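You operate a simulated robot arm through the tools that you are given. There is no shell and no other tool. Be economical: measure what you need, move in short steps, check, and stop when the job is done.

The job below is to be done with a simulated robot arm. You get a single attempt, and the scene is never put back.

TASK
Brush the grey drive's dusty top, then move it to the blue mat.
Fine: brush it while the cage holds it and put the brush back where it stood; slacken the yellow clamp screw before the drive comes out; it stands upright on the mat. Set down upright: brush, grey drive. What is to be rubbed or washed off counts as gone when no trace of it is left.

Only the result counts: the job must be done as asked and must still hold three seconds after the hand-in. Knocking over, shifting, dropping, spilling or breaking anything else fails it.

THE ROBOT
A 6-joint arm with a two-finger parallel gripper, fixed in place. Base frame: the origin is at the foot of the arm, x ahead of it, y to its left, z up; the work surface is at about z = 740. Units: mm, degrees, N and s.
With the tool pointing down near the work surface it reaches from about 200 to 640 mm from the base axis. Its first joint turns from -66.0 to 66.0 degrees. Payload 2.7 kg.
The TCP is the grasp point between the finger pads, 23 mm short of the fingertips. In the tool frame z runs along the fingers and y along their closing line. Largest opening 94 mm; finger width 38, thickness 10; the body of the gripper, 54 by 96 mm, starts 39 mm behind the TCP.
Orientation is that of the tool frame in the base frame, as a unit quaternion [x, y, z, w]. With the fingers straight down and closing along the base's y, the tool's x points along the base's -x, its y along +y and its z along -z.

THE INTERFACE
- The arm moves only by the tool move_arm. Its argument "motion" is a list of rows, each an object of numbers (a shift or turn left out is 0, a gripper value left out holds the last): "dx", "dy", "dz": the shift along the tool's x, y, z in mm; "wx", "wy", "wz": the turn, a rotation vector about the tool's x, y, z in degrees; "hand": the closure in counts, from 0 (fully open) to 255 (shut). In form: [{"dx": .., "dy": .., "dz": .., "wx": .., "wy": .., "wz": .., "hand": ..}, ...]. A call has 1 to 8 rows; each row is the pose to reach, as a shift and turn from the pose commanded when the call began, along the tool's axes at that moment. A row lasts 0.2 s, in which the tool goes at most 50 mm and 8.6 degrees; a call with a longer step from one row to the next is refused whole, and so is a gripper value outside its range. A pose out of reach is approached as far as the arm can. The call stops where the force on the tool passes 40 N (or 10 N more than at its start, if that is more) or the arm is blocked; 0.2 s more then pass. Each finger travels about 45 mm/s and halts on what it meets, pressing with about 33 N; the grip force reading is that of the motor and also rises with nothing between the fingers. The clock runs only during rows and for 0.2 s after the last one: add rows that repeat a pose to give the fingers time. It gives the time, the measured TCP pose, the force on the tool (base axes), the opening and the grip force at its end, in the units of the frame above (readings bear some noise), with the torque about the TCP (base axes, N m) and any sound that the robot's microphone picked up.
- Cameras (640 x 400 px; columns grow to the right, rows downward): "scene" is fixed at [91.1, -454.5, 1390.3]; the picture's right is [0.59, -0.81, 0.00], its down [-0.53, -0.38, -0.76] and it looks along [0.61, 0.44, -0.65] (base axes); focal length 292 px, centre (320, 200). "wrist" rides on the gripper at [86, 16, -74] in the tool frame; the picture's right is [-0.18, 0.98, 0.00], its down [-0.58, -0.11, -0.81] and it looks along [-0.79, -0.15, 0.59] (tool axes); focal length 243 px, centre (320, 200). There is no depth. A picture from a camera that has moved, and an enlarged one, comes with that camera's place and axes in the base frame and with its lens. The place of the scene camera against the robot may be out by one fixed shift of up to 12 mm in any direction.
- snapshot(camera): a new picture of that camera. No time passes.
- zoom(camera, box): a new picture of the part [left, top, right, bottom] of that camera's present view, enlarged. No time passes.
- finish_job(): hands the job in; it is judged then, once.

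Work in short steps. Places have to be worked out from the pictures, the camera data and where the tool is seen: move nearer, look again, correct. Check each grasp and each placing, and mend what went wrong. You have 120 turns and 68 pictures in all, those below and enlarged ones among them. Open the gripper and draw the arm clear of the work before you hand the job in, unless the task says otherwise; then end with one line.

The tools are called after "Call:" as a command line: name --argument value ..., lists and objects as JSON in quotes. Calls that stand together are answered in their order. move_arm: Moves the arm, as the interface text tells. Its arguments: {"type":"object","properties":{"motion":{"type":"array","items":{"type":"object","properties":{"dx":{"type":"number"},"dy":{"type":"number"},"dz":{"type":"number"},"wx":{"type":"number"},"wy":{"type":"number"},"wz":{"type":"number"},"hand":{"type":"number"}}}}},"required":["motion"]} The other tools are called the same way: snapshot (camera) takes a picture; zoom (camera, box) takes an enlarged picture of a part of a camera's view; finish_job () hands the job in.

At the start:

```text
clock: 0.0
position: [332.7, -11.1, 1184.0]
ee_rot: [0.0, 1.0, 0.0, 0.0]
contact_force: [-0.5, -0.6, -0.1]
torque: [-0.04, 0.01, 0.03]
finger_gap: 93.8
gripper_force: 0.1
```

scene: 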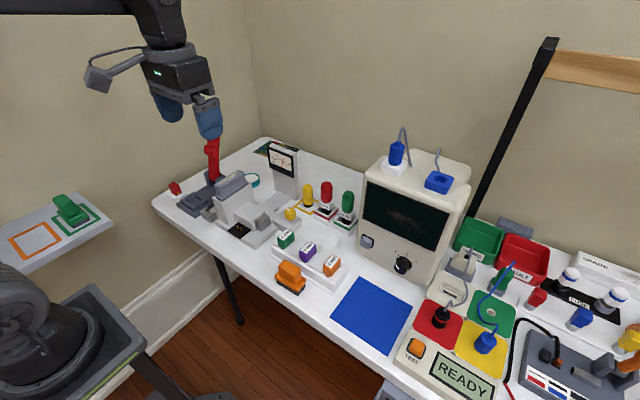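
wrist: 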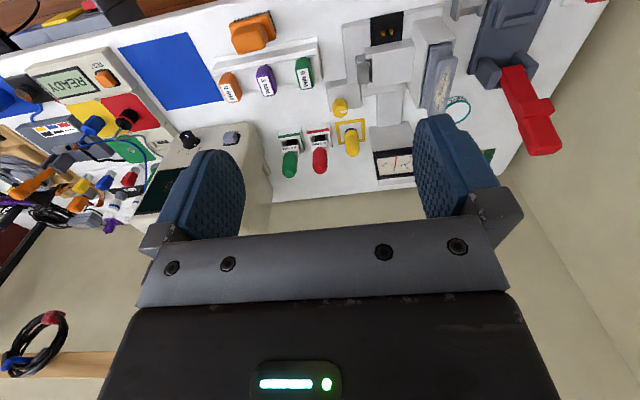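

I'll look closer at the cage region and at the objects on the bench.

Call:
zoom --camera "scene" --box '[150, 130, 310, 250]'

Call:
zoom --camera "scene" --box '[220, 170, 420, 350]'

Call:
zoom --camera "wrist" --box '[220, 0, 480, 190]'

```text
3.33 times, centred on (230, 190) of scene
camera zoom: at [91.1, -454.5, 1390.3], right [0.59, -0.81, 0.0], down [-0.53, -0.38, -0.76], along [0.61, 0.44, -0.65], focal length 973 px, centre (620, 233)
```

zoom: 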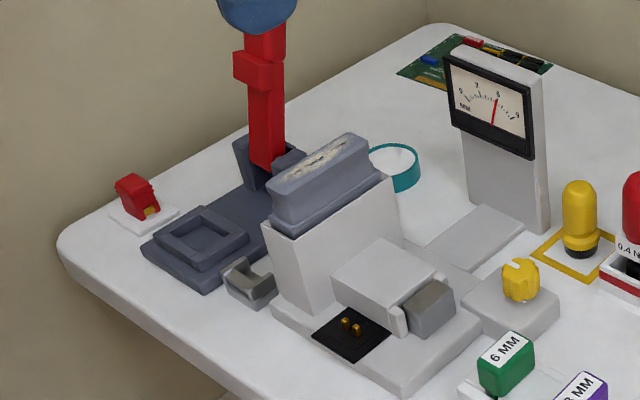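

```text
2.22 times, centred on (320, 260) of scene
camera zoom: at [91.1, -454.5, 1390.3], right [0.59, -0.81, 0.0], down [-0.53, -0.38, -0.76], along [0.61, 0.44, -0.65], focal length 649 px, centre (320, 67)
```

zoom: 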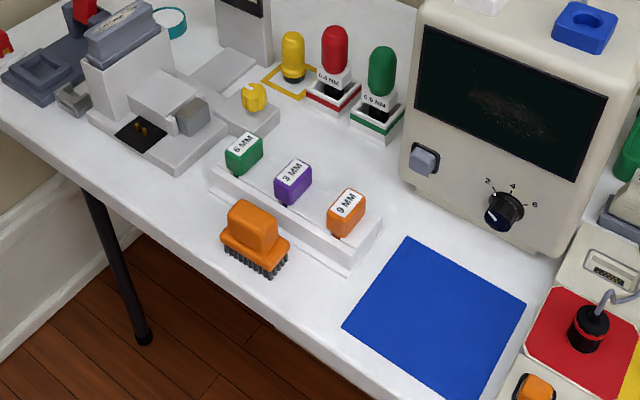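

```text
2.11 times, centred on (350, 95) of wrist
camera zoom: at [245.3, 5.7, 1259.1], right [0.18, 0.98, 0.0], down [0.58, -0.11, 0.81], along [0.79, -0.15, -0.59], focal length 511 px, centre (257, 421)
```

zoom: 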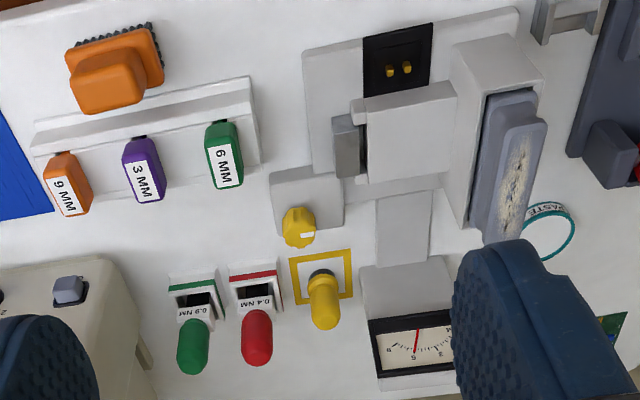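

The brush seems to be near (392, -145), the drive near (480, 170) with its top at about z 855, the yellow knob near (555, -5), and the mat centre near (435, -350). I'll move lower toward the cage for a closer look.

Call:
move_arm --motion '[{"dx": 10, "dy": 20, "dz": 35}, {"dx": 20, "dy": 40, "dz": 70}, {"dx": 30, "dy": 60, "dz": 105}, {"dx": 40, "dy": 80, "dz": 140}, {"dx": 50, "dy": 100, "dz": 175}]'

Call:
snapshot --camera "wrist"

```text
clock: 1.2
position: [280.8, 90.0, 1008.9]
ee_rot: [0.001, 1.0, 0.0, 0.0]
contact_force: [0.8, -1.0, 1.3]
torque: [0.01, 0.02, 0.0]
finger_gap: 93.8
gripper_force: 0.1
```

```text
62 pictures are left
camera wrist: at [194.1, 105.7, 1083.9], right [0.18, 0.98, 0.0], down [0.58, -0.11, 0.81], along [0.79, -0.15, -0.59], focal length 243 px, centre (320, 200)
```

wrist: 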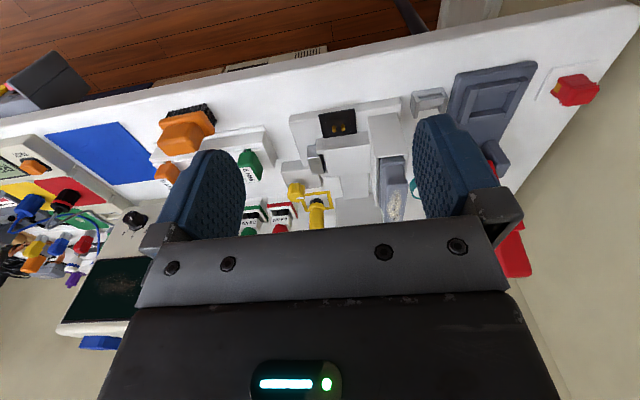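

Zooming into the cage from here.

Call:
zoom --camera "wrist" --box '[230, 80, 450, 240]'

```text
2.50 times, centred on (340, 160) of wrist
camera zoom: at [194.1, 105.7, 1083.9], right [0.18, 0.98, 0.0], down [0.58, -0.11, 0.81], along [0.79, -0.15, -0.59], focal length 606 px, centre (270, 300)
```

zoom: 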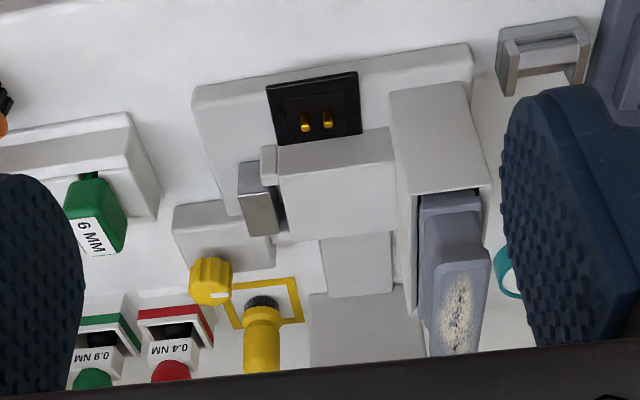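

Moving nearer to view the yellow knob and clamp.

Call:
move_arm --motion '[{"dx": -28, "dy": -16, "dz": 20}, {"dx": -56, "dy": -32, "dz": 40}, {"dx": -84, "dy": -48, "dz": 60}, {"dx": -112, "dy": -64, "dz": 80}, {"dx": -140, "dy": -80, "dz": 100}]'

Call:
snapshot --camera "wrist"

```text
clock: 2.4
position: [420.8, 8.3, 910.1]
ee_rot: [0.0, 1.0, -0.001, 0.0]
contact_force: [0.8, 0.9, 0.4]
torque: [0.01, 0.0, 0.0]
finger_gap: 94.0
gripper_force: 0.1
```

```text
60 pictures are left
camera wrist: at [335.4, 24.6, 984.1], right [0.18, 0.98, 0.0], down [0.58, -0.11, 0.81], along [0.79, -0.15, -0.59], focal length 243 px, centre (320, 200)
```

wrist: 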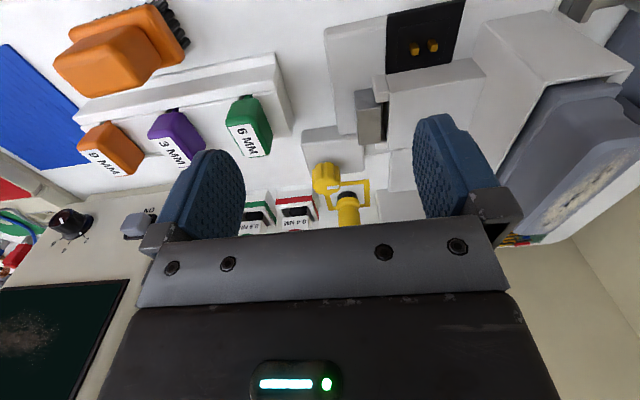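

Call:
zoom --camera "wrist" --box '[230, 0, 430, 230]'

Call:
zoom --camera "scene" --box '[200, 160, 320, 250]'

```text
1.74 times, centred on (330, 115) of wrist
camera zoom: at [335.4, 24.6, 984.1], right [0.18, 0.98, 0.0], down [0.58, -0.11, 0.81], along [0.79, -0.15, -0.59], focal length 422 px, centre (303, 348)
```

zoom: 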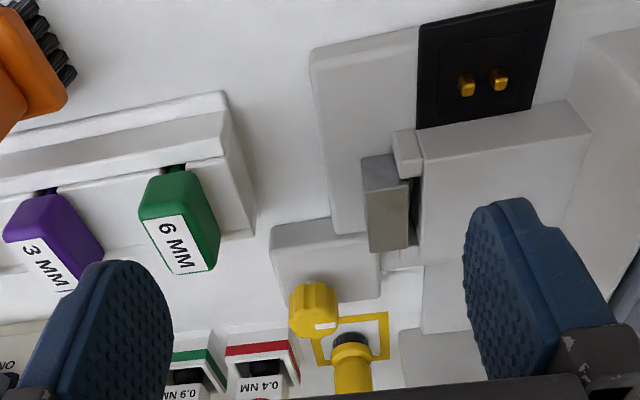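

```text
4.44 times, centred on (260, 205) of scene
camera zoom: at [91.1, -454.5, 1390.3], right [0.59, -0.81, 0.0], down [-0.53, -0.38, -0.76], along [0.61, 0.44, -0.65], focal length 1298 px, centre (587, 178)
```

zoom: 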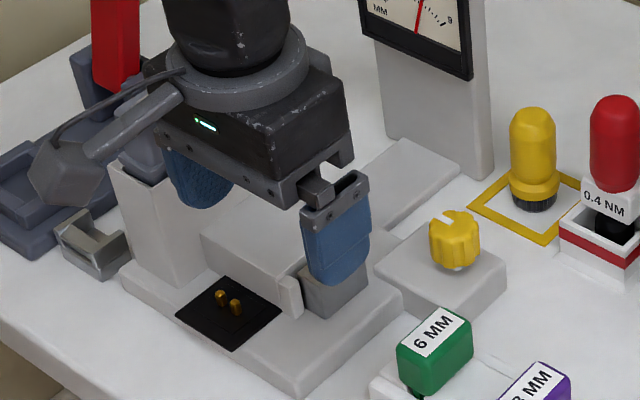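

The knob is a fluted, vertical-axis thumbscrew near (558, -8, 783). I'll brush first, so I'm going to look at the brush.

Call:
move_arm --motion '[{"dx": 24, "dy": -40, "dz": -3}, {"dx": 48, "dy": -80, "dz": -6}, {"dx": 72, "dy": -120, "dz": -9}, {"dx": 91, "dy": -156, "dz": -10}]'

Call:
zoom --camera "wrist" --box '[220, 0, 420, 200]'

Call:
zoom --camera "scene" --box '[250, 240, 350, 310]'

```text
clock: 3.4
position: [329.0, -148.1, 919.6]
ee_rot: [0.0, 1.0, 0.0, 0.0]
contact_force: [-0.4, 0.3, -0.9]
torque: [-0.01, -0.04, 0.03]
finger_gap: 93.8
gripper_force: 0.1
```

```text
2.00 times, centred on (320, 100) of wrist
camera zoom: at [242.8, -131.0, 994.8], right [0.18, 0.98, 0.0], down [0.58, -0.11, 0.81], along [0.79, -0.15, -0.59], focal length 485 px, centre (320, 400)
```

zoom: 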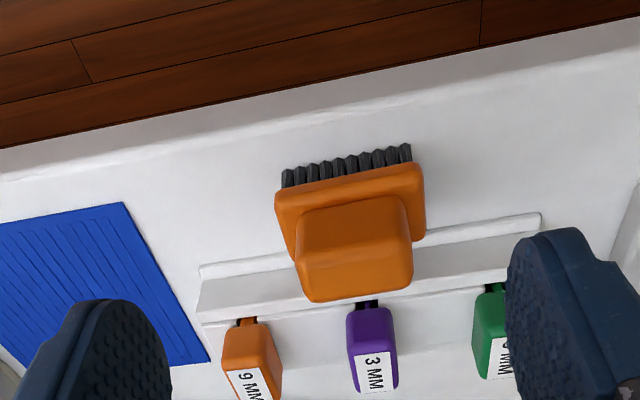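

```text
5.71 times, centred on (300, 275) of scene
camera zoom: at [91.1, -454.5, 1390.3], right [0.59, -0.81, 0.0], down [-0.53, -0.38, -0.76], along [0.61, 0.44, -0.65], focal length 1669 px, centre (434, -229)
```

zoom: 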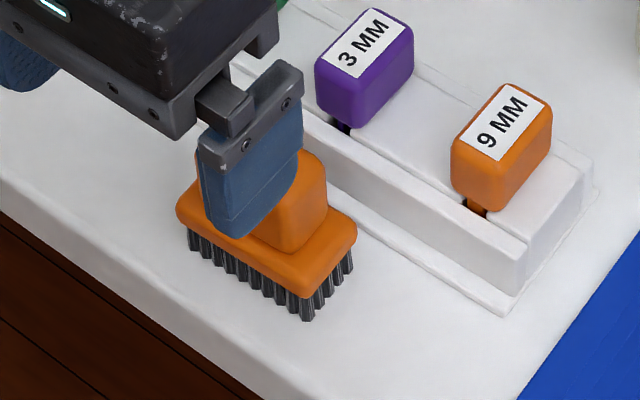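

The brush is aligned with the base axes: its long side runs along y, its centre is near (391, -142), and the handle top is near z 813. I'll move above it.

Call:
move_arm --motion '[{"dx": -31, "dy": 3, "dz": 25}, {"dx": -62, "dy": 6.5, "dz": 50}, {"dx": -62, "dy": 6.5, "dz": 55}]'

Call:
zoom --camera "wrist" --box '[160, 0, 480, 200]'

Call:
zoom --camera "scene" --box '[240, 210, 370, 310]'

```text
clock: 4.2
position: [393.6, -140.7, 865.1]
ee_rot: [-0.001, 1.0, 0.0, 0.001]
contact_force: [1.2, 0.7, -0.5]
torque: [0.0, 0.04, 0.0]
finger_gap: 94.0
gripper_force: 0.0
```

```text
2.00 times, centred on (320, 100) of wrist
camera zoom: at [306.6, -124.0, 939.0], right [0.18, 0.98, 0.0], down [0.58, -0.11, 0.81], along [0.79, -0.15, -0.59], focal length 485 px, centre (320, 400)
```

zoom: 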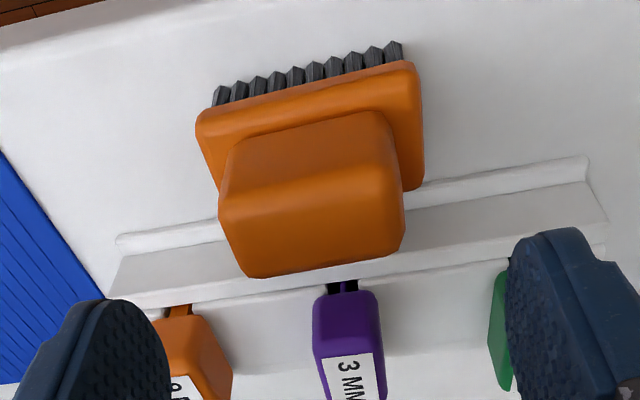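

```text
4.00 times, centred on (305, 260) of scene
camera zoom: at [91.1, -454.5, 1390.3], right [0.59, -0.81, 0.0], down [-0.53, -0.38, -0.76], along [0.61, 0.44, -0.65], focal length 1168 px, centre (380, -40)
```

zoom: 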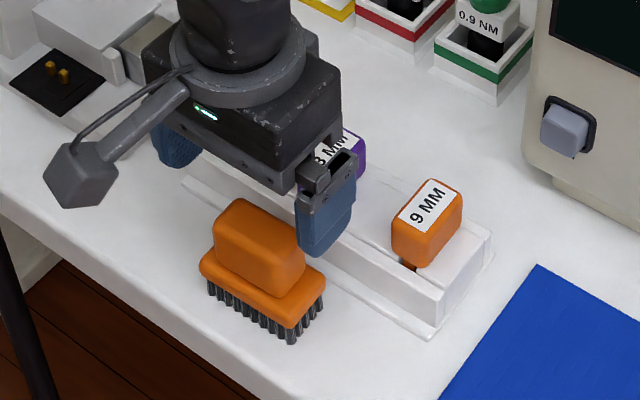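

The brush centre reads about (392, -142) with the top near z 816. I'm descending to z≈803 and closing.

Call:
move_arm --motion '[{"dx": 2, "dy": -1, "dz": 20}, {"dx": 2, "dy": -1, "dz": 40}, {"dx": 2, "dy": -1, "dz": 55}, {"dx": 2, "dy": -1, "dz": 62}]'

Call:
move_arm --motion '[{"hand": 255}, {"hand": 255}, {"hand": 255}, {"hand": 255}]'

Call:
zoom --camera "scene" --box '[240, 210, 370, 310]'

```text
clock: 5.2
position: [390.3, -141.2, 803.2]
ee_rot: [0.0, 1.0, 0.0, 0.001]
contact_force: [-0.6, -0.7, 0.7]
torque: [-0.01, 0.01, 0.02]
finger_gap: 93.9
gripper_force: 0.0
```

```text
clock: 6.2
position: [390.1, -140.4, 802.4]
ee_rot: [0.0, 1.0, 0.001, 0.001]
contact_force: [0.4, 0.0, 0.4]
torque: [0.03, 0.03, 0.02]
finger_gap: 53.9
gripper_force: 32.6
```

```text
4.00 times, centred on (305, 260) of scene
camera zoom: at [91.1, -454.5, 1390.3], right [0.59, -0.81, 0.0], down [-0.53, -0.38, -0.76], along [0.61, 0.44, -0.65], focal length 1168 px, centre (380, -40)
```

zoom: 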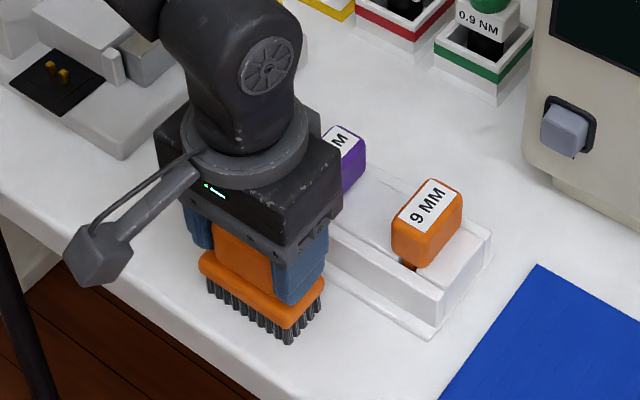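

Grasped (gap 54 mm). I'm lifting and going to a view point beside the drive.

Call:
move_arm --motion '[{"dz": -20}, {"dz": -60}, {"dz": -105}, {"dz": -145}, {"dz": -160, "dy": 40}, {"dz": -165, "dy": 88}, {"dz": -165, "dy": 136}, {"dz": -165, "dy": 184}]'

Call:
snapshot --camera "wrist"

Call:
snapshot --camera "scene"

```text
clock: 8.0
position: [390.9, 43.2, 968.0]
ee_rot: [0.0, 1.0, 0.0, 0.0]
contact_force: [0.3, 0.1, -0.6]
torque: [-0.03, -0.01, -0.01]
finger_gap: 53.8
gripper_force: 33.2
```

```text
52 pictures are left
camera wrist: at [304.4, 59.9, 1042.3], right [0.18, 0.98, 0.0], down [0.58, -0.11, 0.81], along [0.79, -0.15, -0.59], focal length 243 px, centre (320, 200)
```

wrist: 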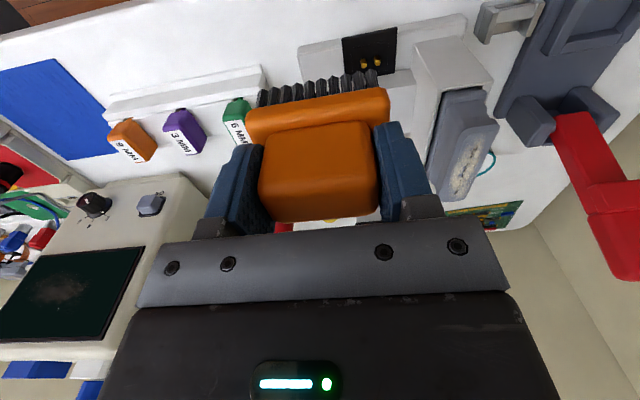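

```text
51 pictures are left
```

scene: 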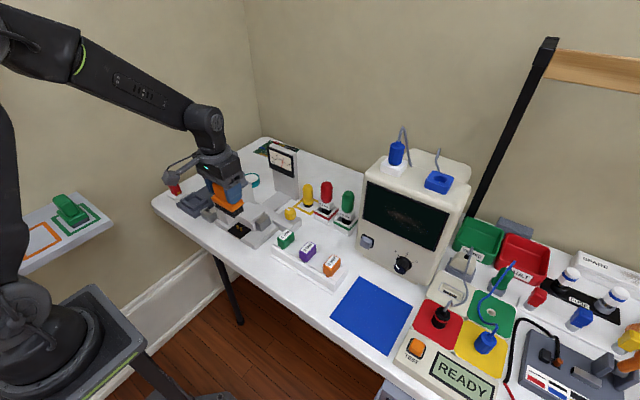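

Call:
zoom --camera "wrist" --box '[380, 30, 540, 220]'

```text
2.11 times, centred on (460, 125) of wrist
camera zoom: at [304.4, 59.9, 1042.3], right [0.18, 0.98, 0.0], down [0.58, -0.11, 0.81], along [0.79, -0.15, -0.59], focal length 511 px, centre (25, 358)
```

zoom: 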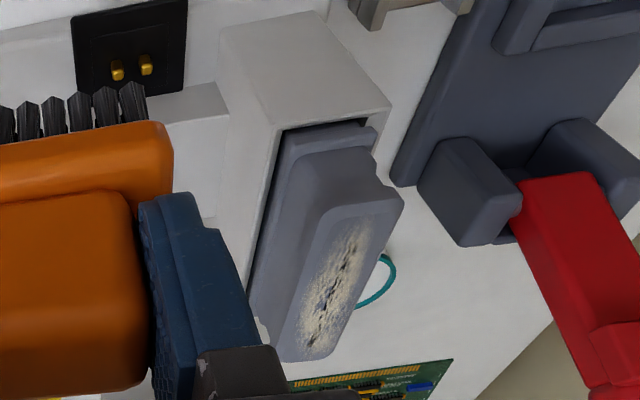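

The drive top is about 30 × 100 mm, running along x from about 460 to 570 at y≈176, with z around 855–870. I'll move the brush above its middle and check.

Call:
move_arm --motion '[{"dx": -32, "dy": 34}, {"dx": -64, "dy": 68}, {"dx": -96, "dy": 102}, {"dx": -123, "dy": 135}]'

Call:
zoom --camera "scene" --box '[160, 110, 300, 220]'

Call:
zoom --camera "wrist" --box '[200, 0, 460, 200]'

```text
clock: 9.0
position: [515.0, 179.1, 966.4]
ee_rot: [0.0, 1.0, 0.0, 0.0]
contact_force: [-0.2, 1.0, 0.0]
torque: [0.0, -0.02, 0.0]
finger_gap: 53.7
gripper_force: 33.2
```

```text
3.64 times, centred on (230, 165) of scene
camera zoom: at [91.1, -454.5, 1390.3], right [0.58, -0.81, 0.0], down [-0.53, -0.38, -0.76], along [0.61, 0.44, -0.65], focal length 1062 px, centre (647, 327)
```

zoom: 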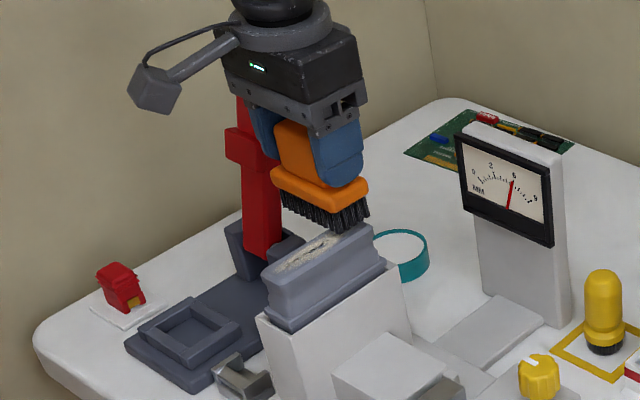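

```text
2.00 times, centred on (330, 100) of wrist
camera zoom: at [428.6, 194.6, 1041.5], right [0.18, 0.98, 0.0], down [0.58, -0.11, 0.81], along [0.79, -0.15, -0.59], focal length 485 px, centre (300, 400)
```

zoom: 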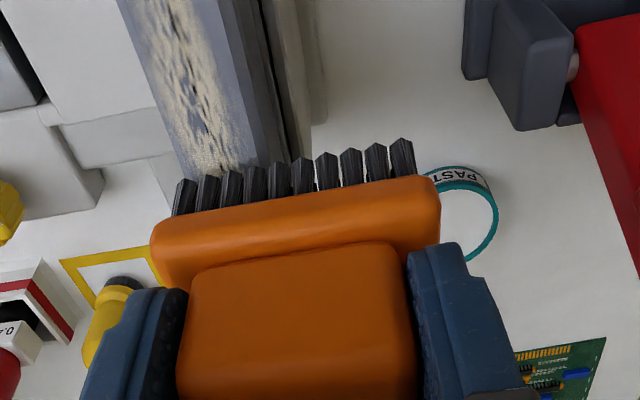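

Triangulating again with both wrist views and the calibrated scene ray puts the drive top at z≈893. It is centred near (482, 158), with dust over x 448–520. I'll move over it and lower gently toward contact (bristles ≈ TCP−62).

Call:
move_arm --motion '[{"dx": 25, "dy": -10, "dz": -8}, {"dx": 60, "dy": -20, "dz": -8}, {"dx": 60, "dy": -20, "dz": 0}, {"dx": 60, "dy": -20, "dz": 6}]'

Call:
zoom --camera "scene" --box '[180, 120, 280, 200]'

```text
clock: 10.0
position: [454.0, 157.8, 960.5]
ee_rot: [0.0, 1.0, 0.0, 0.001]
contact_force: [0.6, -0.4, -0.3]
torque: [0.04, 0.02, 0.03]
finger_gap: 53.5
gripper_force: 33.0
```

```text
5.00 times, centred on (230, 160) of scene
camera zoom: at [91.1, -454.5, 1390.3], right [0.59, -0.81, 0.0], down [-0.53, -0.38, -0.76], along [0.61, 0.44, -0.65], focal length 1460 px, centre (770, 400)
```

zoom: 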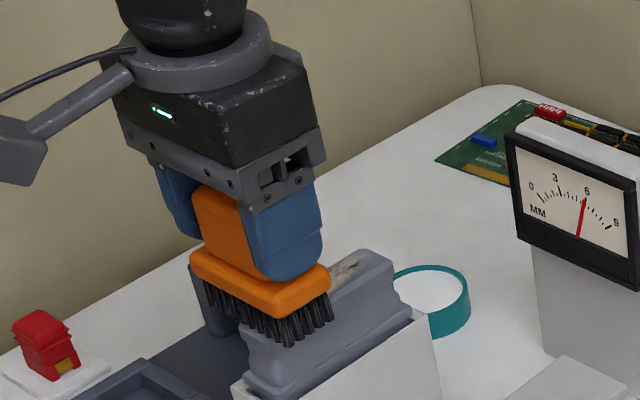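

The brush sits just above the near part of the drive. I'm lowering slowly until there is a light contact.

Call:
move_arm --motion '[{"dz": 2}, {"dz": 4}, {"dz": 5}]'

```text
clock: 10.8
position: [454.6, 157.3, 956.5]
ee_rot: [0.0, 1.0, 0.001, 0.001]
contact_force: [-5.2, -1.5, 17.1]
torque: [-0.14, 0.47, -0.02]
finger_gap: 53.6
gripper_force: 33.6
```

Contact is 17 N. I'm easing off slightly and sweeping along +x.

Call:
move_arm --motion '[{"dz": -0.5}, {"dx": -10, "dy": 0.5, "dz": -0.5}, {"dx": -22, "dy": 1, "dz": -0.5}, {"dx": -34, "dy": 2, "dz": -0.5}, {"dx": -46, "dy": 3, "dz": -0.5}, {"dx": -58, "dy": 3, "dz": -0.5}, {"dx": -65, "dy": 3, "dz": -0.5}]'

Call:
zoom --camera "scene" --box '[180, 120, 280, 200]'

```text
clock: 12.4
position: [518.5, 160.2, 958.4]
ee_rot: [0.0, 1.0, 0.0, 0.0]
contact_force: [-6.8, 0.7, 19.0]
torque: [-0.04, 0.43, -0.03]
finger_gap: 53.6
gripper_force: 33.0
```

```text
5.00 times, centred on (230, 160) of scene
camera zoom: at [90.6, -454.5, 1390.3], right [0.59, -0.81, 0.0], down [-0.53, -0.38, -0.76], along [0.61, 0.44, -0.65], focal length 1460 px, centre (770, 400)
```

zoom: 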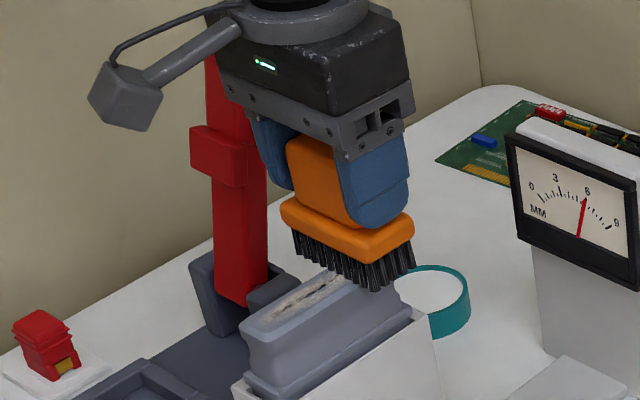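

The dust is fainter but still there. I'm stroking back.

Call:
move_arm --motion '[{"dx": 12, "dy": -0.5, "dz": 0}, {"dx": 24, "dy": -1, "dz": 0}, {"dx": 36, "dy": -2, "dz": 0}, {"dx": 48, "dy": -3, "dz": 0}, {"dx": 60, "dy": -3, "dz": 0}, {"dx": 72, "dy": -3, "dz": 0}]'

Call:
zoom --camera "scene" --box '[180, 120, 280, 200]'

```text
clock: 13.8
position: [447.4, 157.3, 957.8]
ee_rot: [0.0, 1.0, 0.0, 0.002]
contact_force: [4.9, -1.2, 15.5]
torque: [-0.11, -0.34, 0.04]
finger_gap: 53.5
gripper_force: 33.0
```

```text
5.00 times, centred on (230, 160) of scene
camera zoom: at [91.0, -454.6, 1390.3], right [0.58, -0.81, 0.0], down [-0.53, -0.38, -0.76], along [0.61, 0.44, -0.65], focal length 1460 px, centre (770, 400)
```

zoom: 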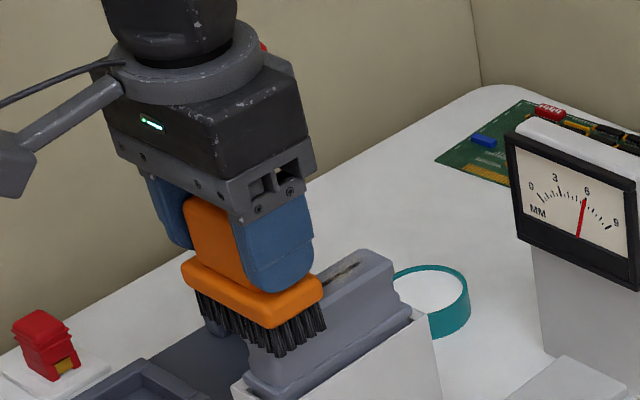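

Each stroke thins the dust, so I'm doing more of them.

Call:
move_arm --motion '[{"dx": -18, "dy": 1}, {"dx": -36, "dy": 2}, {"dx": -54, "dy": 3}, {"dx": -72, "dy": 3}, {"dx": -54, "dy": 3}, {"dx": -36, "dy": 2}, {"dx": -18, "dy": 1}, {"dx": 0, "dy": 0}]'

Call:
move_arm --motion '[{"dx": -14, "dy": 1}, {"dx": -28, "dy": 2}, {"dx": -42, "dy": 3}, {"dx": -56, "dy": 3}, {"dx": -70, "dy": 3}, {"dx": -78, "dy": 3}]'

Call:
zoom --camera "scene" --box '[180, 120, 280, 200]'

```text
clock: 15.6
position: [447.0, 158.3, 958.7]
ee_rot: [0.0, 1.0, 0.001, 0.001]
contact_force: [4.2, -0.4, 11.4]
torque: [-0.04, -0.27, 0.04]
finger_gap: 53.2
gripper_force: 33.1
```

```text
clock: 17.0
position: [524.6, 160.1, 957.8]
ee_rot: [0.0, 1.0, 0.0, 0.0]
contact_force: [-5.8, 0.3, 17.8]
torque: [-0.04, 0.46, -0.03]
finger_gap: 53.7
gripper_force: 33.1
```

```text
5.00 times, centred on (230, 160) of scene
camera zoom: at [90.6, -454.6, 1390.3], right [0.59, -0.81, 0.0], down [-0.53, -0.38, -0.76], along [0.61, 0.44, -0.65], focal length 1460 px, centre (770, 400)
```

zoom: 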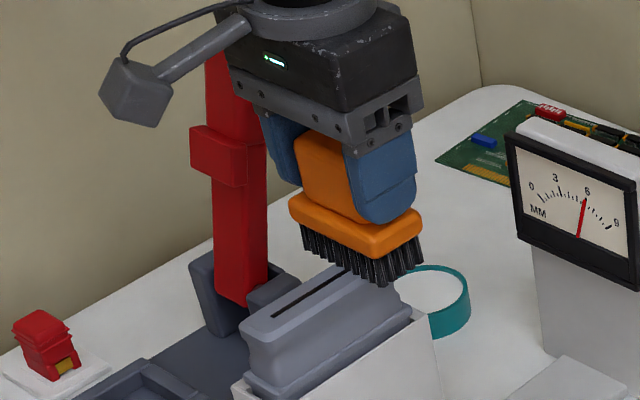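

Visible dust is gone and a dark slot remains. I'm doing one extra pair of strokes, lifting off, and checking from both cameras.

Call:
move_arm --motion '[{"dx": 18, "dy": -1}, {"dx": 36, "dy": -2}, {"dx": 54, "dy": -3}, {"dx": 72, "dy": -3}, {"dx": 83, "dy": -3}, {"dx": 60, "dy": -3}, {"dx": 40, "dy": -2}, {"dx": 20, "dy": -1}]'

Call:
move_arm --motion '[{"dx": -20, "dy": 1}, {"dx": -30, "dy": 1}, {"dx": -30, "dy": 1, "dz": -15}, {"dx": -10, "dy": -10, "dz": -45}, {"dx": 35, "dy": -25, "dz": -50}, {"dx": 75, "dy": -50, "dz": -50}, {"dx": 105, "dy": -85, "dz": -50}, {"dx": 105, "dy": -117, "dz": -50}]'

Call:
zoom --camera "wrist" --box '[380, 30, 540, 220]'

Call:
zoom --camera "scene" --box '[200, 150, 270, 210]'

```text
clock: 18.8
position: [503.9, 159.1, 957.1]
ee_rot: [-0.001, 1.0, 0.0, 0.0]
contact_force: [-6.3, -0.1, 17.0]
torque: [-0.06, 0.28, -0.03]
finger_gap: 53.6
gripper_force: 32.6
```

```text
clock: 20.6
position: [399.8, 44.6, 1007.2]
ee_rot: [0.0, 1.0, 0.0, -0.001]
contact_force: [-0.2, -0.2, -1.3]
torque: [0.04, 0.0, 0.0]
finger_gap: 53.8
gripper_force: 33.3
```

```text
2.11 times, centred on (460, 125) of wrist
camera zoom: at [313.1, 60.3, 1081.3], right [0.18, 0.98, 0.0], down [0.58, -0.11, 0.81], along [0.79, -0.15, -0.59], focal length 511 px, centre (25, 358)
```

zoom: 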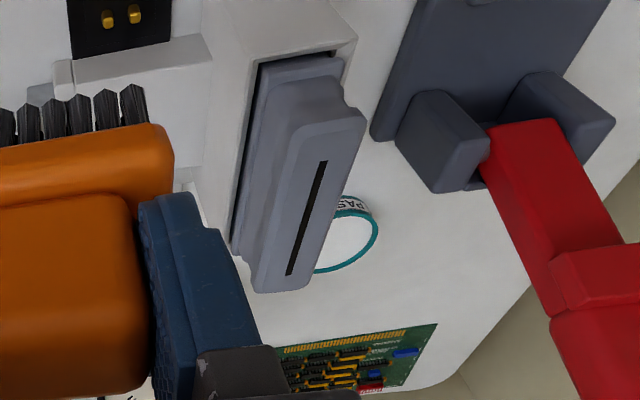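

```text
6.67 times, centred on (235, 180) of scene
camera zoom: at [91.1, -454.5, 1390.3], right [0.59, -0.81, 0.0], down [-0.53, -0.38, -0.76], along [0.61, 0.44, -0.65], focal length 1947 px, centre (887, 333)
```

zoom: 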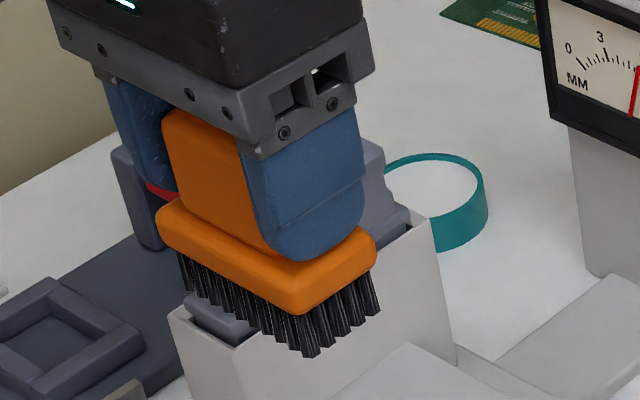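

The top is clean and the brush hasn't shifted in the grip. I'm returning it to its original pose (commanded 391.7, -141.6, 802).

Call:
move_arm --motion '[{"dx": 3, "dy": -45}, {"dx": 6, "dy": -92}, {"dx": 9, "dy": -139, "dz": 10}, {"dx": 9, "dy": -184, "dz": 30}, {"dx": 9, "dy": -184, "dz": 75}, {"dx": 9, "dy": -184, "dz": 120}, {"dx": 9, "dy": -184, "dz": 160}, {"dx": 9, "dy": -184, "dz": 190}]'

Call:
move_arm --motion '[{"dz": 6}, {"dz": 11}, {"dz": 13.5}]'

Call:
zoom --camera "scene" --box '[240, 210, 370, 310]'

```text
clock: 22.4
position: [391.3, -140.4, 817.6]
ee_rot: [0.0, 1.0, -0.001, 0.001]
contact_force: [0.3, -0.3, -1.0]
torque: [-0.02, 0.04, 0.01]
finger_gap: 53.4
gripper_force: 32.7
```

```text
clock: 23.2
position: [390.3, -140.8, 804.5]
ee_rot: [0.0, 1.0, 0.0, 0.0]
contact_force: [-0.2, -0.5, -0.5]
torque: [0.05, -0.04, 0.01]
finger_gap: 53.8
gripper_force: 33.0
```

```text
4.00 times, centred on (305, 260) of scene
camera zoom: at [91.1, -454.5, 1390.3], right [0.59, -0.81, 0.0], down [-0.53, -0.38, -0.76], along [0.61, 0.44, -0.65], focal length 1168 px, centre (380, -40)
```

zoom: 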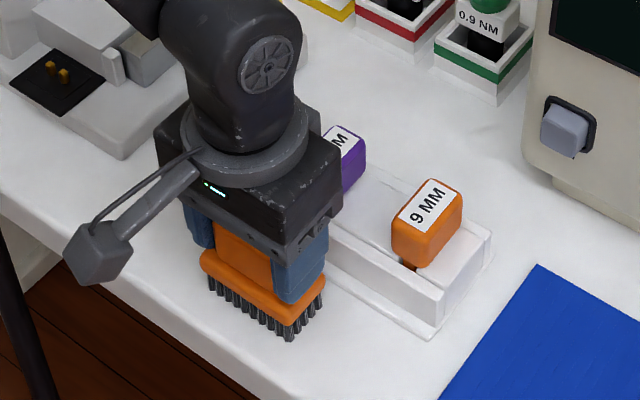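

It's about 1 mm above the table, so I'm lowering the last bit until I feel contact.

Call:
move_arm --motion '[{"dz": 0.7}, {"dz": 1.2}]'

```text
clock: 23.8
position: [391.0, -141.2, 803.3]
ee_rot: [0.0, 1.0, 0.001, 0.0]
contact_force: [-0.1, 0.3, 0.0]
torque: [0.0, 0.01, 0.0]
finger_gap: 53.6
gripper_force: 33.1
```

Call:
move_arm --motion '[{"dz": 0.6}, {"dz": 1.2}]'

```text
clock: 24.4
position: [391.4, -140.9, 802.0]
ee_rot: [0.0, 1.0, -0.001, 0.001]
contact_force: [-7.6, 2.8, 23.3]
torque: [0.24, 0.31, 0.03]
finger_gap: 53.5
gripper_force: 32.7
```

Contact is made. I'm backing off 0.7 mm, opening the gripper, and rising.

Call:
move_arm --motion '[{"dz": -0.7}, {"dz": -0.7, "hand": 0}, {"dz": -0.7, "hand": 0}, {"dz": -0.7, "hand": 0}, {"dz": -0.7, "hand": 0}, {"dz": -0.7, "hand": 0}]'

Call:
move_arm --motion '[{"dz": -25}, {"dz": -60}, {"dz": -100}, {"dz": -130}]'

Call:
zoom --camera "scene" --box '[240, 210, 370, 310]'

```text
clock: 25.8
position: [390.9, -141.3, 802.8]
ee_rot: [0.0, 1.0, 0.001, 0.0]
contact_force: [0.3, -0.8, -0.3]
torque: [0.0, 0.01, -0.02]
finger_gap: 93.7
gripper_force: 0.1
```

```text
clock: 26.8
position: [391.9, -142.0, 932.7]
ee_rot: [-0.001, 1.0, -0.001, 0.001]
contact_force: [0.0, 0.0, -1.1]
torque: [0.0, -0.03, 0.01]
finger_gap: 94.1
gripper_force: 0.1
```

```text
4.00 times, centred on (305, 260) of scene
camera zoom: at [91.1, -454.5, 1390.3], right [0.58, -0.81, 0.0], down [-0.53, -0.38, -0.76], along [0.61, 0.44, -0.65], focal length 1168 px, centre (380, -40)
```

zoom: 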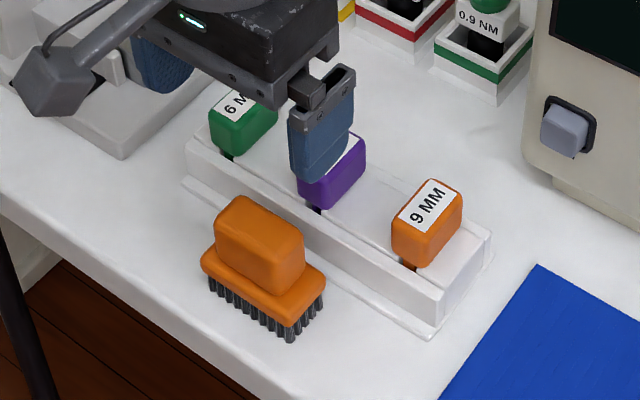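

The brush is back standing where it was. Next I'm approaching the yellow screw for a look.

Call:
move_arm --motion '[{"dx": -22, "dy": 33, "dz": 8}, {"dx": -44, "dy": 66, "dz": 20}, {"dx": -66, "dy": 99, "dz": 35}, {"dx": -88, "dy": 131.6, "dz": 51}]'

Call:
zoom --camera "wrist" --box '[220, 60, 420, 230]'

```text
clock: 27.8
position: [477.9, -8.9, 881.7]
ee_rot: [0.0, 1.0, -0.001, 0.0]
contact_force: [0.0, 0.2, -1.1]
torque: [-0.03, -0.01, -0.01]
finger_gap: 94.3
gripper_force: 0.0
```

```text
2.35 times, centred on (320, 145) of wrist
camera zoom: at [392.1, 7.2, 955.4], right [0.18, 0.98, 0.0], down [0.58, -0.11, 0.81], along [0.79, -0.15, -0.59], focal length 571 px, centre (320, 329)
```

zoom: 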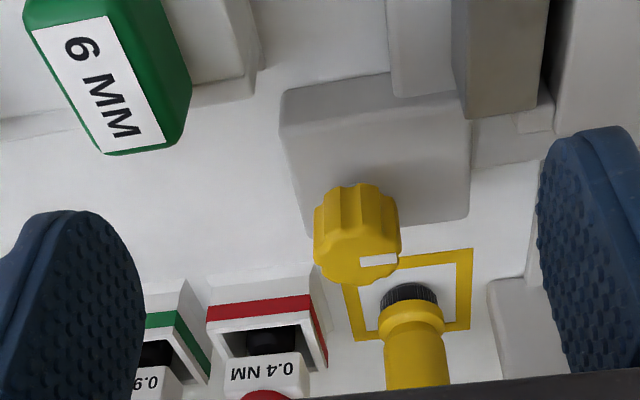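

The knob is about 32 mm across, near (550, -8), with its top around z 795–805. I'm moving above it with the fingers partly closed.

Call:
move_arm --motion '[{"dx": -36, "dz": 0, "hand": 105}, {"dx": -70, "dz": 10, "hand": 105}, {"dx": -70, "dz": 10, "hand": 105}, {"dx": -70, "dz": 10, "hand": 105}]'

Call:
zoom --camera "wrist" --box '[220, 0, 440, 200]'

Call:
zoom --camera "scene" --box '[240, 170, 320, 230]'

```text
clock: 28.8
position: [548.4, -9.6, 870.4]
ee_rot: [0.0, 1.0, 0.001, 0.0]
contact_force: [0.6, -0.5, -0.8]
torque: [-0.02, 0.02, 0.04]
finger_gap: 55.2
gripper_force: 0.0
```

```text
2.00 times, centred on (330, 100) of wrist
camera zoom: at [462.0, 6.2, 945.9], right [0.18, 0.98, 0.0], down [0.58, -0.11, 0.81], along [0.79, -0.15, -0.59], focal length 485 px, centre (300, 400)
```

zoom: 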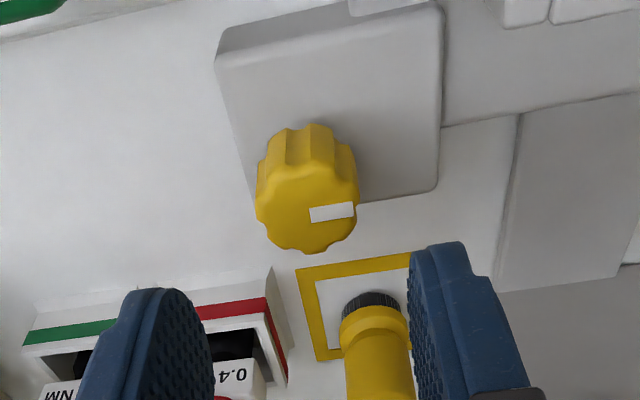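

```text
6.67 times, centred on (280, 200) of scene
camera zoom: at [91.1, -454.5, 1390.3], right [0.59, -0.81, 0.0], down [-0.53, -0.38, -0.76], along [0.61, 0.44, -0.65], focal length 1947 px, centre (587, 200)
```

zoom: 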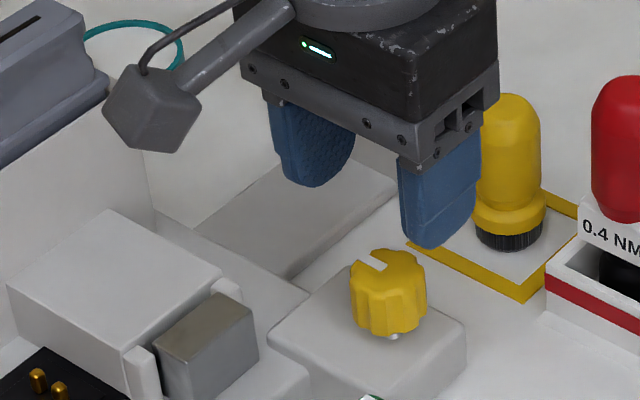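

Two wrist rays agree: the knob top centre is (550.7, -8.2, 803.5) and its diameter is about 34 mm. I'm pre-rotating clockwise and then descending around it.

Call:
move_arm --motion '[{"dx": -1.5, "dy": 1.5, "wz": 8.5}, {"dx": -1.5, "dy": 1.5, "wz": 17}, {"dx": -1.5, "dy": 1.5, "wz": 25.5, "dz": 10}, {"dx": -1.5, "dy": 1.5, "wz": 34, "dz": 25}, {"dx": -1.5, "dy": 1.5, "wz": 42, "dz": 40}, {"dx": -1.5, "dy": 1.5, "wz": 50, "dz": 45}]'

Call:
zoom --camera "scene" --box '[240, 170, 320, 230]'

Call:
zoom --camera "wrist" --box '[220, 0, 440, 200]'

```text
clock: 30.2
position: [550.6, -8.5, 825.7]
ee_rot: [0.424, 0.906, 0.001, 0.0]
contact_force: [0.0, 0.3, 0.2]
torque: [0.0, 0.01, 0.02]
finger_gap: 55.4
gripper_force: 0.0
```

```text
6.67 times, centred on (280, 200) of scene
camera zoom: at [91.1, -454.5, 1390.3], right [0.59, -0.81, 0.0], down [-0.53, -0.38, -0.76], along [0.61, 0.44, -0.65], focal length 1947 px, centre (587, 200)
```

zoom: 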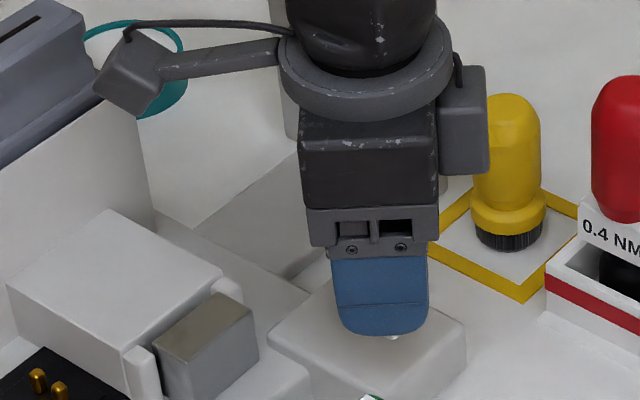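

```text
2.00 times, centred on (330, 100) of wrist
camera zoom: at [507.2, 69.1, 900.7], right [0.87, 0.49, 0.0], down [0.29, -0.52, 0.81], along [0.39, -0.7, -0.59], focal length 485 px, centre (300, 400)
```

zoom: 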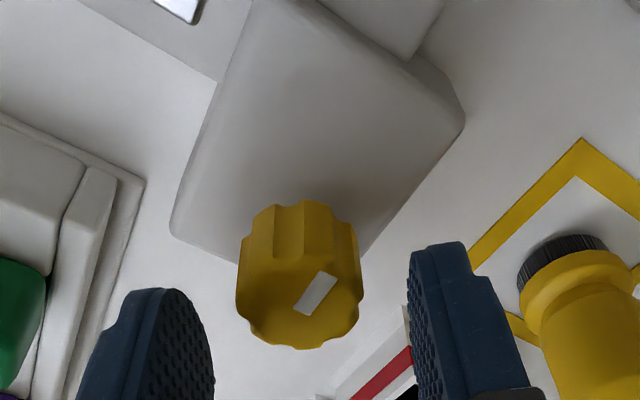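

Centred between the fingers. I'm descending to z≈800 and closing on the knob.

Call:
move_arm --motion '[{"dz": 12}, {"dz": 20}, {"dz": 25}]'

Call:
move_arm --motion '[{"hand": 255}, {"hand": 255}, {"hand": 255}]'

```text
clock: 31.0
position: [549.9, -8.2, 801.3]
ee_rot: [0.423, 0.906, 0.0, 0.0]
contact_force: [0.4, 1.2, 0.5]
torque: [0.01, -0.01, 0.01]
finger_gap: 55.2
gripper_force: 0.1
```

```text
clock: 31.8
position: [550.9, -8.3, 801.1]
ee_rot: [0.423, 0.906, 0.0, 0.0]
contact_force: [-1.4, -2.2, 0.1]
torque: [-0.01, 0.08, 0.05]
finger_gap: 33.9
gripper_force: 45.2
```

Gripped at 34 mm. I'm turning counter-clockwise seen from above (negative wz) and watching the torque.

Call:
move_arm --motion '[{"wz": -8.5}, {"wz": -17}, {"wz": -25.5}, {"wz": -34}, {"wz": -42.5}, {"wz": -51}, {"wz": -59.5}, {"wz": -68}]'

Call:
snapshot --camera "scene"

```text
clock: 33.6
position: [550.1, -7.8, 802.6]
ee_rot: [-0.159, 0.987, 0.0, 0.001]
contact_force: [2.9, -4.4, 8.0]
torque: [0.13, 0.73, -0.05]
finger_gap: 33.7
gripper_force: 45.2
```

```text
34 pictures are left
```

scene: 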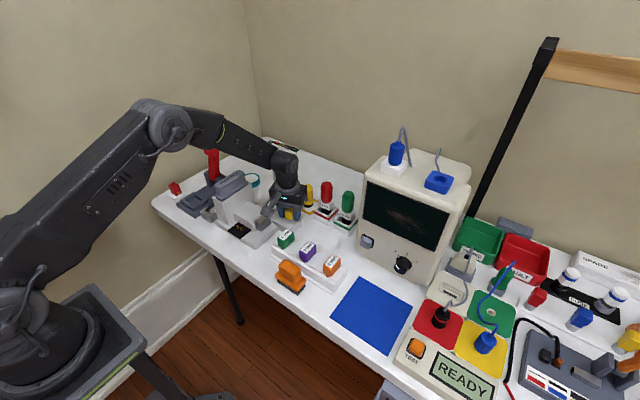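

The knob is turning and rising slightly as it loosens. I'm continuing with a small lift to follow it.

Call:
move_arm --motion '[{"wz": -8.5, "dz": -1.5}, {"wz": -17, "dz": -1.8}, {"wz": -25.5, "dz": -2}, {"wz": -34, "dz": -2.2}, {"wz": -42.5, "dz": -2.4}, {"wz": -51, "dz": -2.6}, {"wz": -59.5, "dz": -2.8}, {"wz": -68, "dz": -3}]'

Call:
zoom --camera "scene" --box '[190, 130, 320, 230]'

```text
clock: 35.4
position: [550.0, -8.0, 803.1]
ee_rot: [-0.683, 0.731, -0.001, 0.0]
contact_force: [11.2, 1.9, -10.3]
torque: [0.74, -0.1, -0.04]
finger_gap: 33.6
gripper_force: 44.7
```

```text
4.00 times, centred on (255, 180) of scene
camera zoom: at [91.5, -454.4, 1390.3], right [0.59, -0.81, 0.0], down [-0.53, -0.38, -0.76], along [0.61, 0.44, -0.65], focal length 1168 px, centre (580, 280)
```

zoom: 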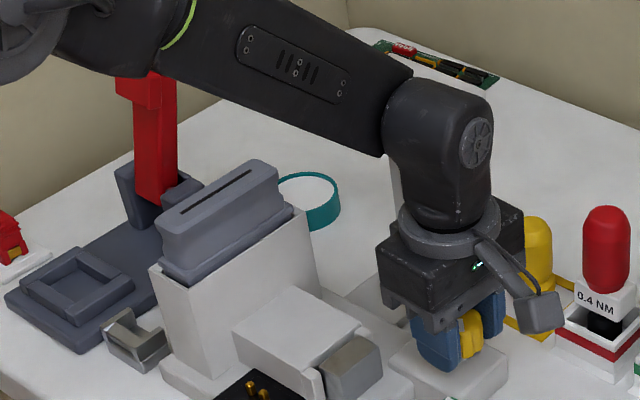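

It's turned about 136°. I'm releasing to inspect the mark and the gauge.

Call:
move_arm --motion '[{"dz": 1.2}, {"dz": 1.2, "hand": 105}, {"dz": 1.2, "hand": 105}, {"dz": 1.2, "hand": 105}, {"dz": -20, "hand": 105}, {"dz": -40, "hand": 105}]'

Call:
zoom --camera "wrist" --box '[220, 0, 440, 200]'

Call:
zoom --camera "scene" --box '[190, 130, 320, 230]'

```text
clock: 36.8
position: [549.0, -7.9, 842.4]
ee_rot: [-0.682, 0.732, -0.001, 0.0]
contact_force: [0.4, 0.3, 0.1]
torque: [-0.02, 0.0, -0.01]
finger_gap: 55.6
gripper_force: 0.0
```

```text
2.00 times, centred on (330, 100) of wrist
camera zoom: at [528.0, -93.3, 918.1], right [-0.97, 0.25, 0.0], down [0.15, 0.57, 0.81], along [0.2, 0.78, -0.59], focal length 485 px, centre (300, 400)
```

zoom: 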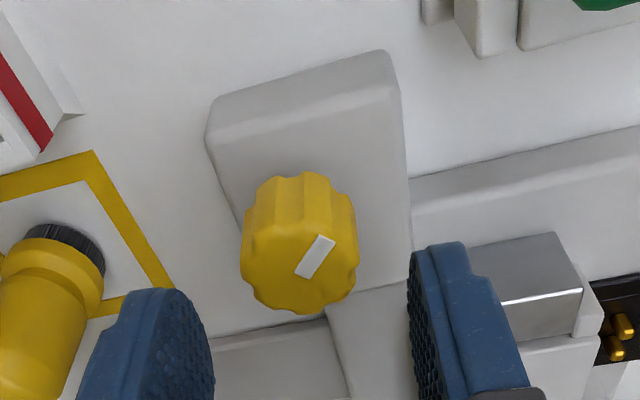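

```text
4.00 times, centred on (255, 180) of scene
camera zoom: at [91.1, -454.5, 1390.3], right [0.58, -0.81, 0.0], down [-0.53, -0.38, -0.76], along [0.61, 0.44, -0.65], focal length 1168 px, centre (580, 280)
```

zoom: 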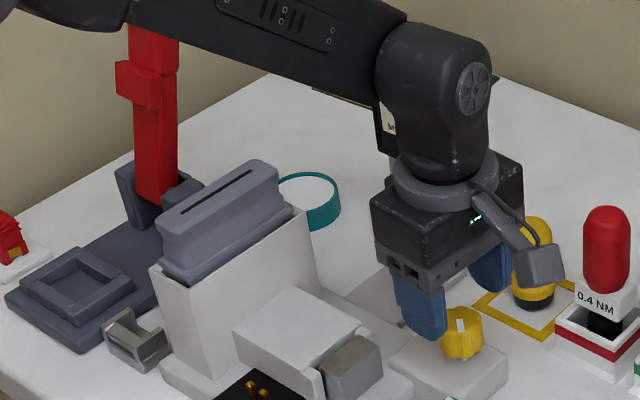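

The mark has moved from +y to about 210–225°, so the screw backed out roughly 130°. I'll rewind the wrist and give it another turn to be sure it's slack.

Call:
move_arm --motion '[{"wz": 8.5}, {"wz": 17}, {"wz": 25.5}, {"wz": 34}, {"wz": 42.5}, {"wz": 51}, {"wz": 59.5}, {"wz": 68}]'

Call:
move_arm --motion '[{"wz": 8.5}, {"wz": 17}, {"wz": 25.5}, {"wz": 34}, {"wz": 42.5}, {"wz": 51}, {"wz": 59.5, "dz": 10}, {"wz": 68, "dz": 20}]'

Call:
move_arm --motion '[{"dz": 12}, {"dz": 20.5}, {"dz": 20.5, "hand": 255}, {"dz": 20.5, "hand": 255}, {"dz": 20.5, "hand": 255}, {"dz": 20.5, "hand": 255}]'

```text
clock: 38.6
position: [550.5, -8.0, 842.8]
ee_rot: [-0.156, 0.988, 0.0, 0.0]
contact_force: [-1.1, 0.1, 0.3]
torque: [0.04, 0.01, -0.02]
finger_gap: 55.3
gripper_force: 0.0
```

```text
clock: 40.4
position: [550.2, -7.7, 823.7]
ee_rot: [0.425, 0.905, 0.0, 0.001]
contact_force: [0.5, -0.5, 0.6]
torque: [-0.01, 0.0, -0.02]
finger_gap: 55.4
gripper_force: 0.1
```

```text
clock: 41.8
position: [549.0, -8.4, 803.4]
ee_rot: [0.423, 0.906, 0.001, -0.001]
contact_force: [2.9, 0.5, -1.8]
torque: [-0.09, -0.24, -0.02]
finger_gap: 33.7
gripper_force: 45.5
```

Call:
move_arm --motion '[{"wz": -8.5, "dz": -0.1}, {"wz": -17, "dz": -0.2}, {"wz": -25.5, "dz": -0.3}, {"wz": -34, "dz": -0.4}, {"wz": -42.5, "dz": -0.5}, {"wz": -51, "dz": -0.6}, {"wz": -59.5, "dz": -0.7}, {"wz": -68, "dz": -0.8}]'

Call:
move_arm --motion '[{"wz": -8.5, "dz": -0.1}, {"wz": -17, "dz": -0.2}, {"wz": -25.5, "dz": -0.3}, {"wz": -34, "dz": -0.4}, {"wz": -42.5, "dz": -0.5}, {"wz": -51, "dz": -0.6}, {"wz": -59.5, "dz": -0.7}, {"wz": -68, "dz": -0.8}]'

```text
clock: 43.6
position: [549.6, -7.7, 803.9]
ee_rot: [-0.157, 0.988, 0.0, 0.0]
contact_force: [2.0, 0.6, 4.2]
torque: [0.25, 0.59, -0.04]
finger_gap: 33.7
gripper_force: 45.6
```

```text
clock: 45.4
position: [549.8, -7.6, 806.5]
ee_rot: [-0.682, 0.731, 0.0, 0.0]
contact_force: [-4.8, 0.4, 18.5]
torque: [0.24, 0.21, -0.64]
finger_gap: 33.6
gripper_force: 45.2
```

Torque has risen to 0.64 N m with an upward push, so the screw is near the end of its slack travel. I'm releasing and inspecting.

Call:
move_arm --motion '[{"dz": -0.8}, {"dz": -0.8, "hand": 105}, {"dz": -0.8, "hand": 105}, {"dz": -0.8, "hand": 105}, {"dz": -25, "hand": 105}, {"dz": -60, "hand": 105}, {"dz": -100, "hand": 105}]'

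Call:
zoom --camera "wrist" --box '[180, 0, 480, 230]'

Call:
zoom --camera "scene" --box '[190, 130, 320, 230]'

```text
clock: 47.0
position: [549.9, -8.2, 906.0]
ee_rot: [-0.682, 0.731, 0.0, 0.0]
contact_force: [-0.1, 0.1, -0.2]
torque: [-0.04, -0.01, 0.01]
finger_gap: 55.2
gripper_force: 0.0
```

```text
1.74 times, centred on (330, 115) of wrist
camera zoom: at [528.0, -92.9, 980.5], right [-0.97, 0.25, 0.0], down [0.15, 0.57, 0.81], along [0.2, 0.78, -0.59], focal length 422 px, centre (303, 348)
```

zoom: 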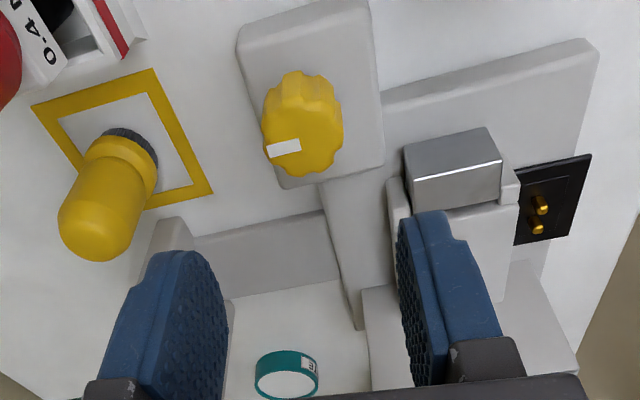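

```text
4.00 times, centred on (255, 180) of scene
camera zoom: at [91.1, -454.5, 1390.3], right [0.58, -0.81, 0.0], down [-0.53, -0.38, -0.76], along [0.61, 0.44, -0.65], focal length 1168 px, centre (580, 280)
```

zoom: 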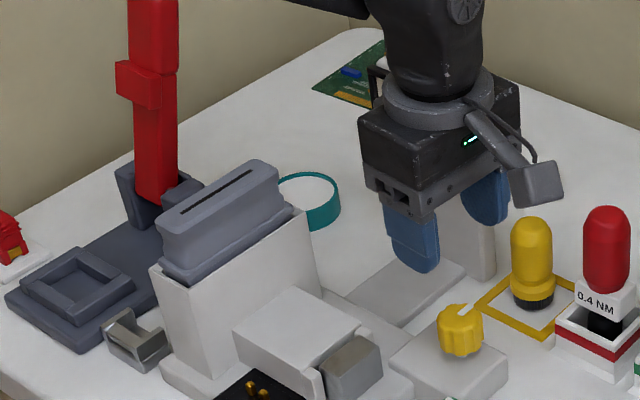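

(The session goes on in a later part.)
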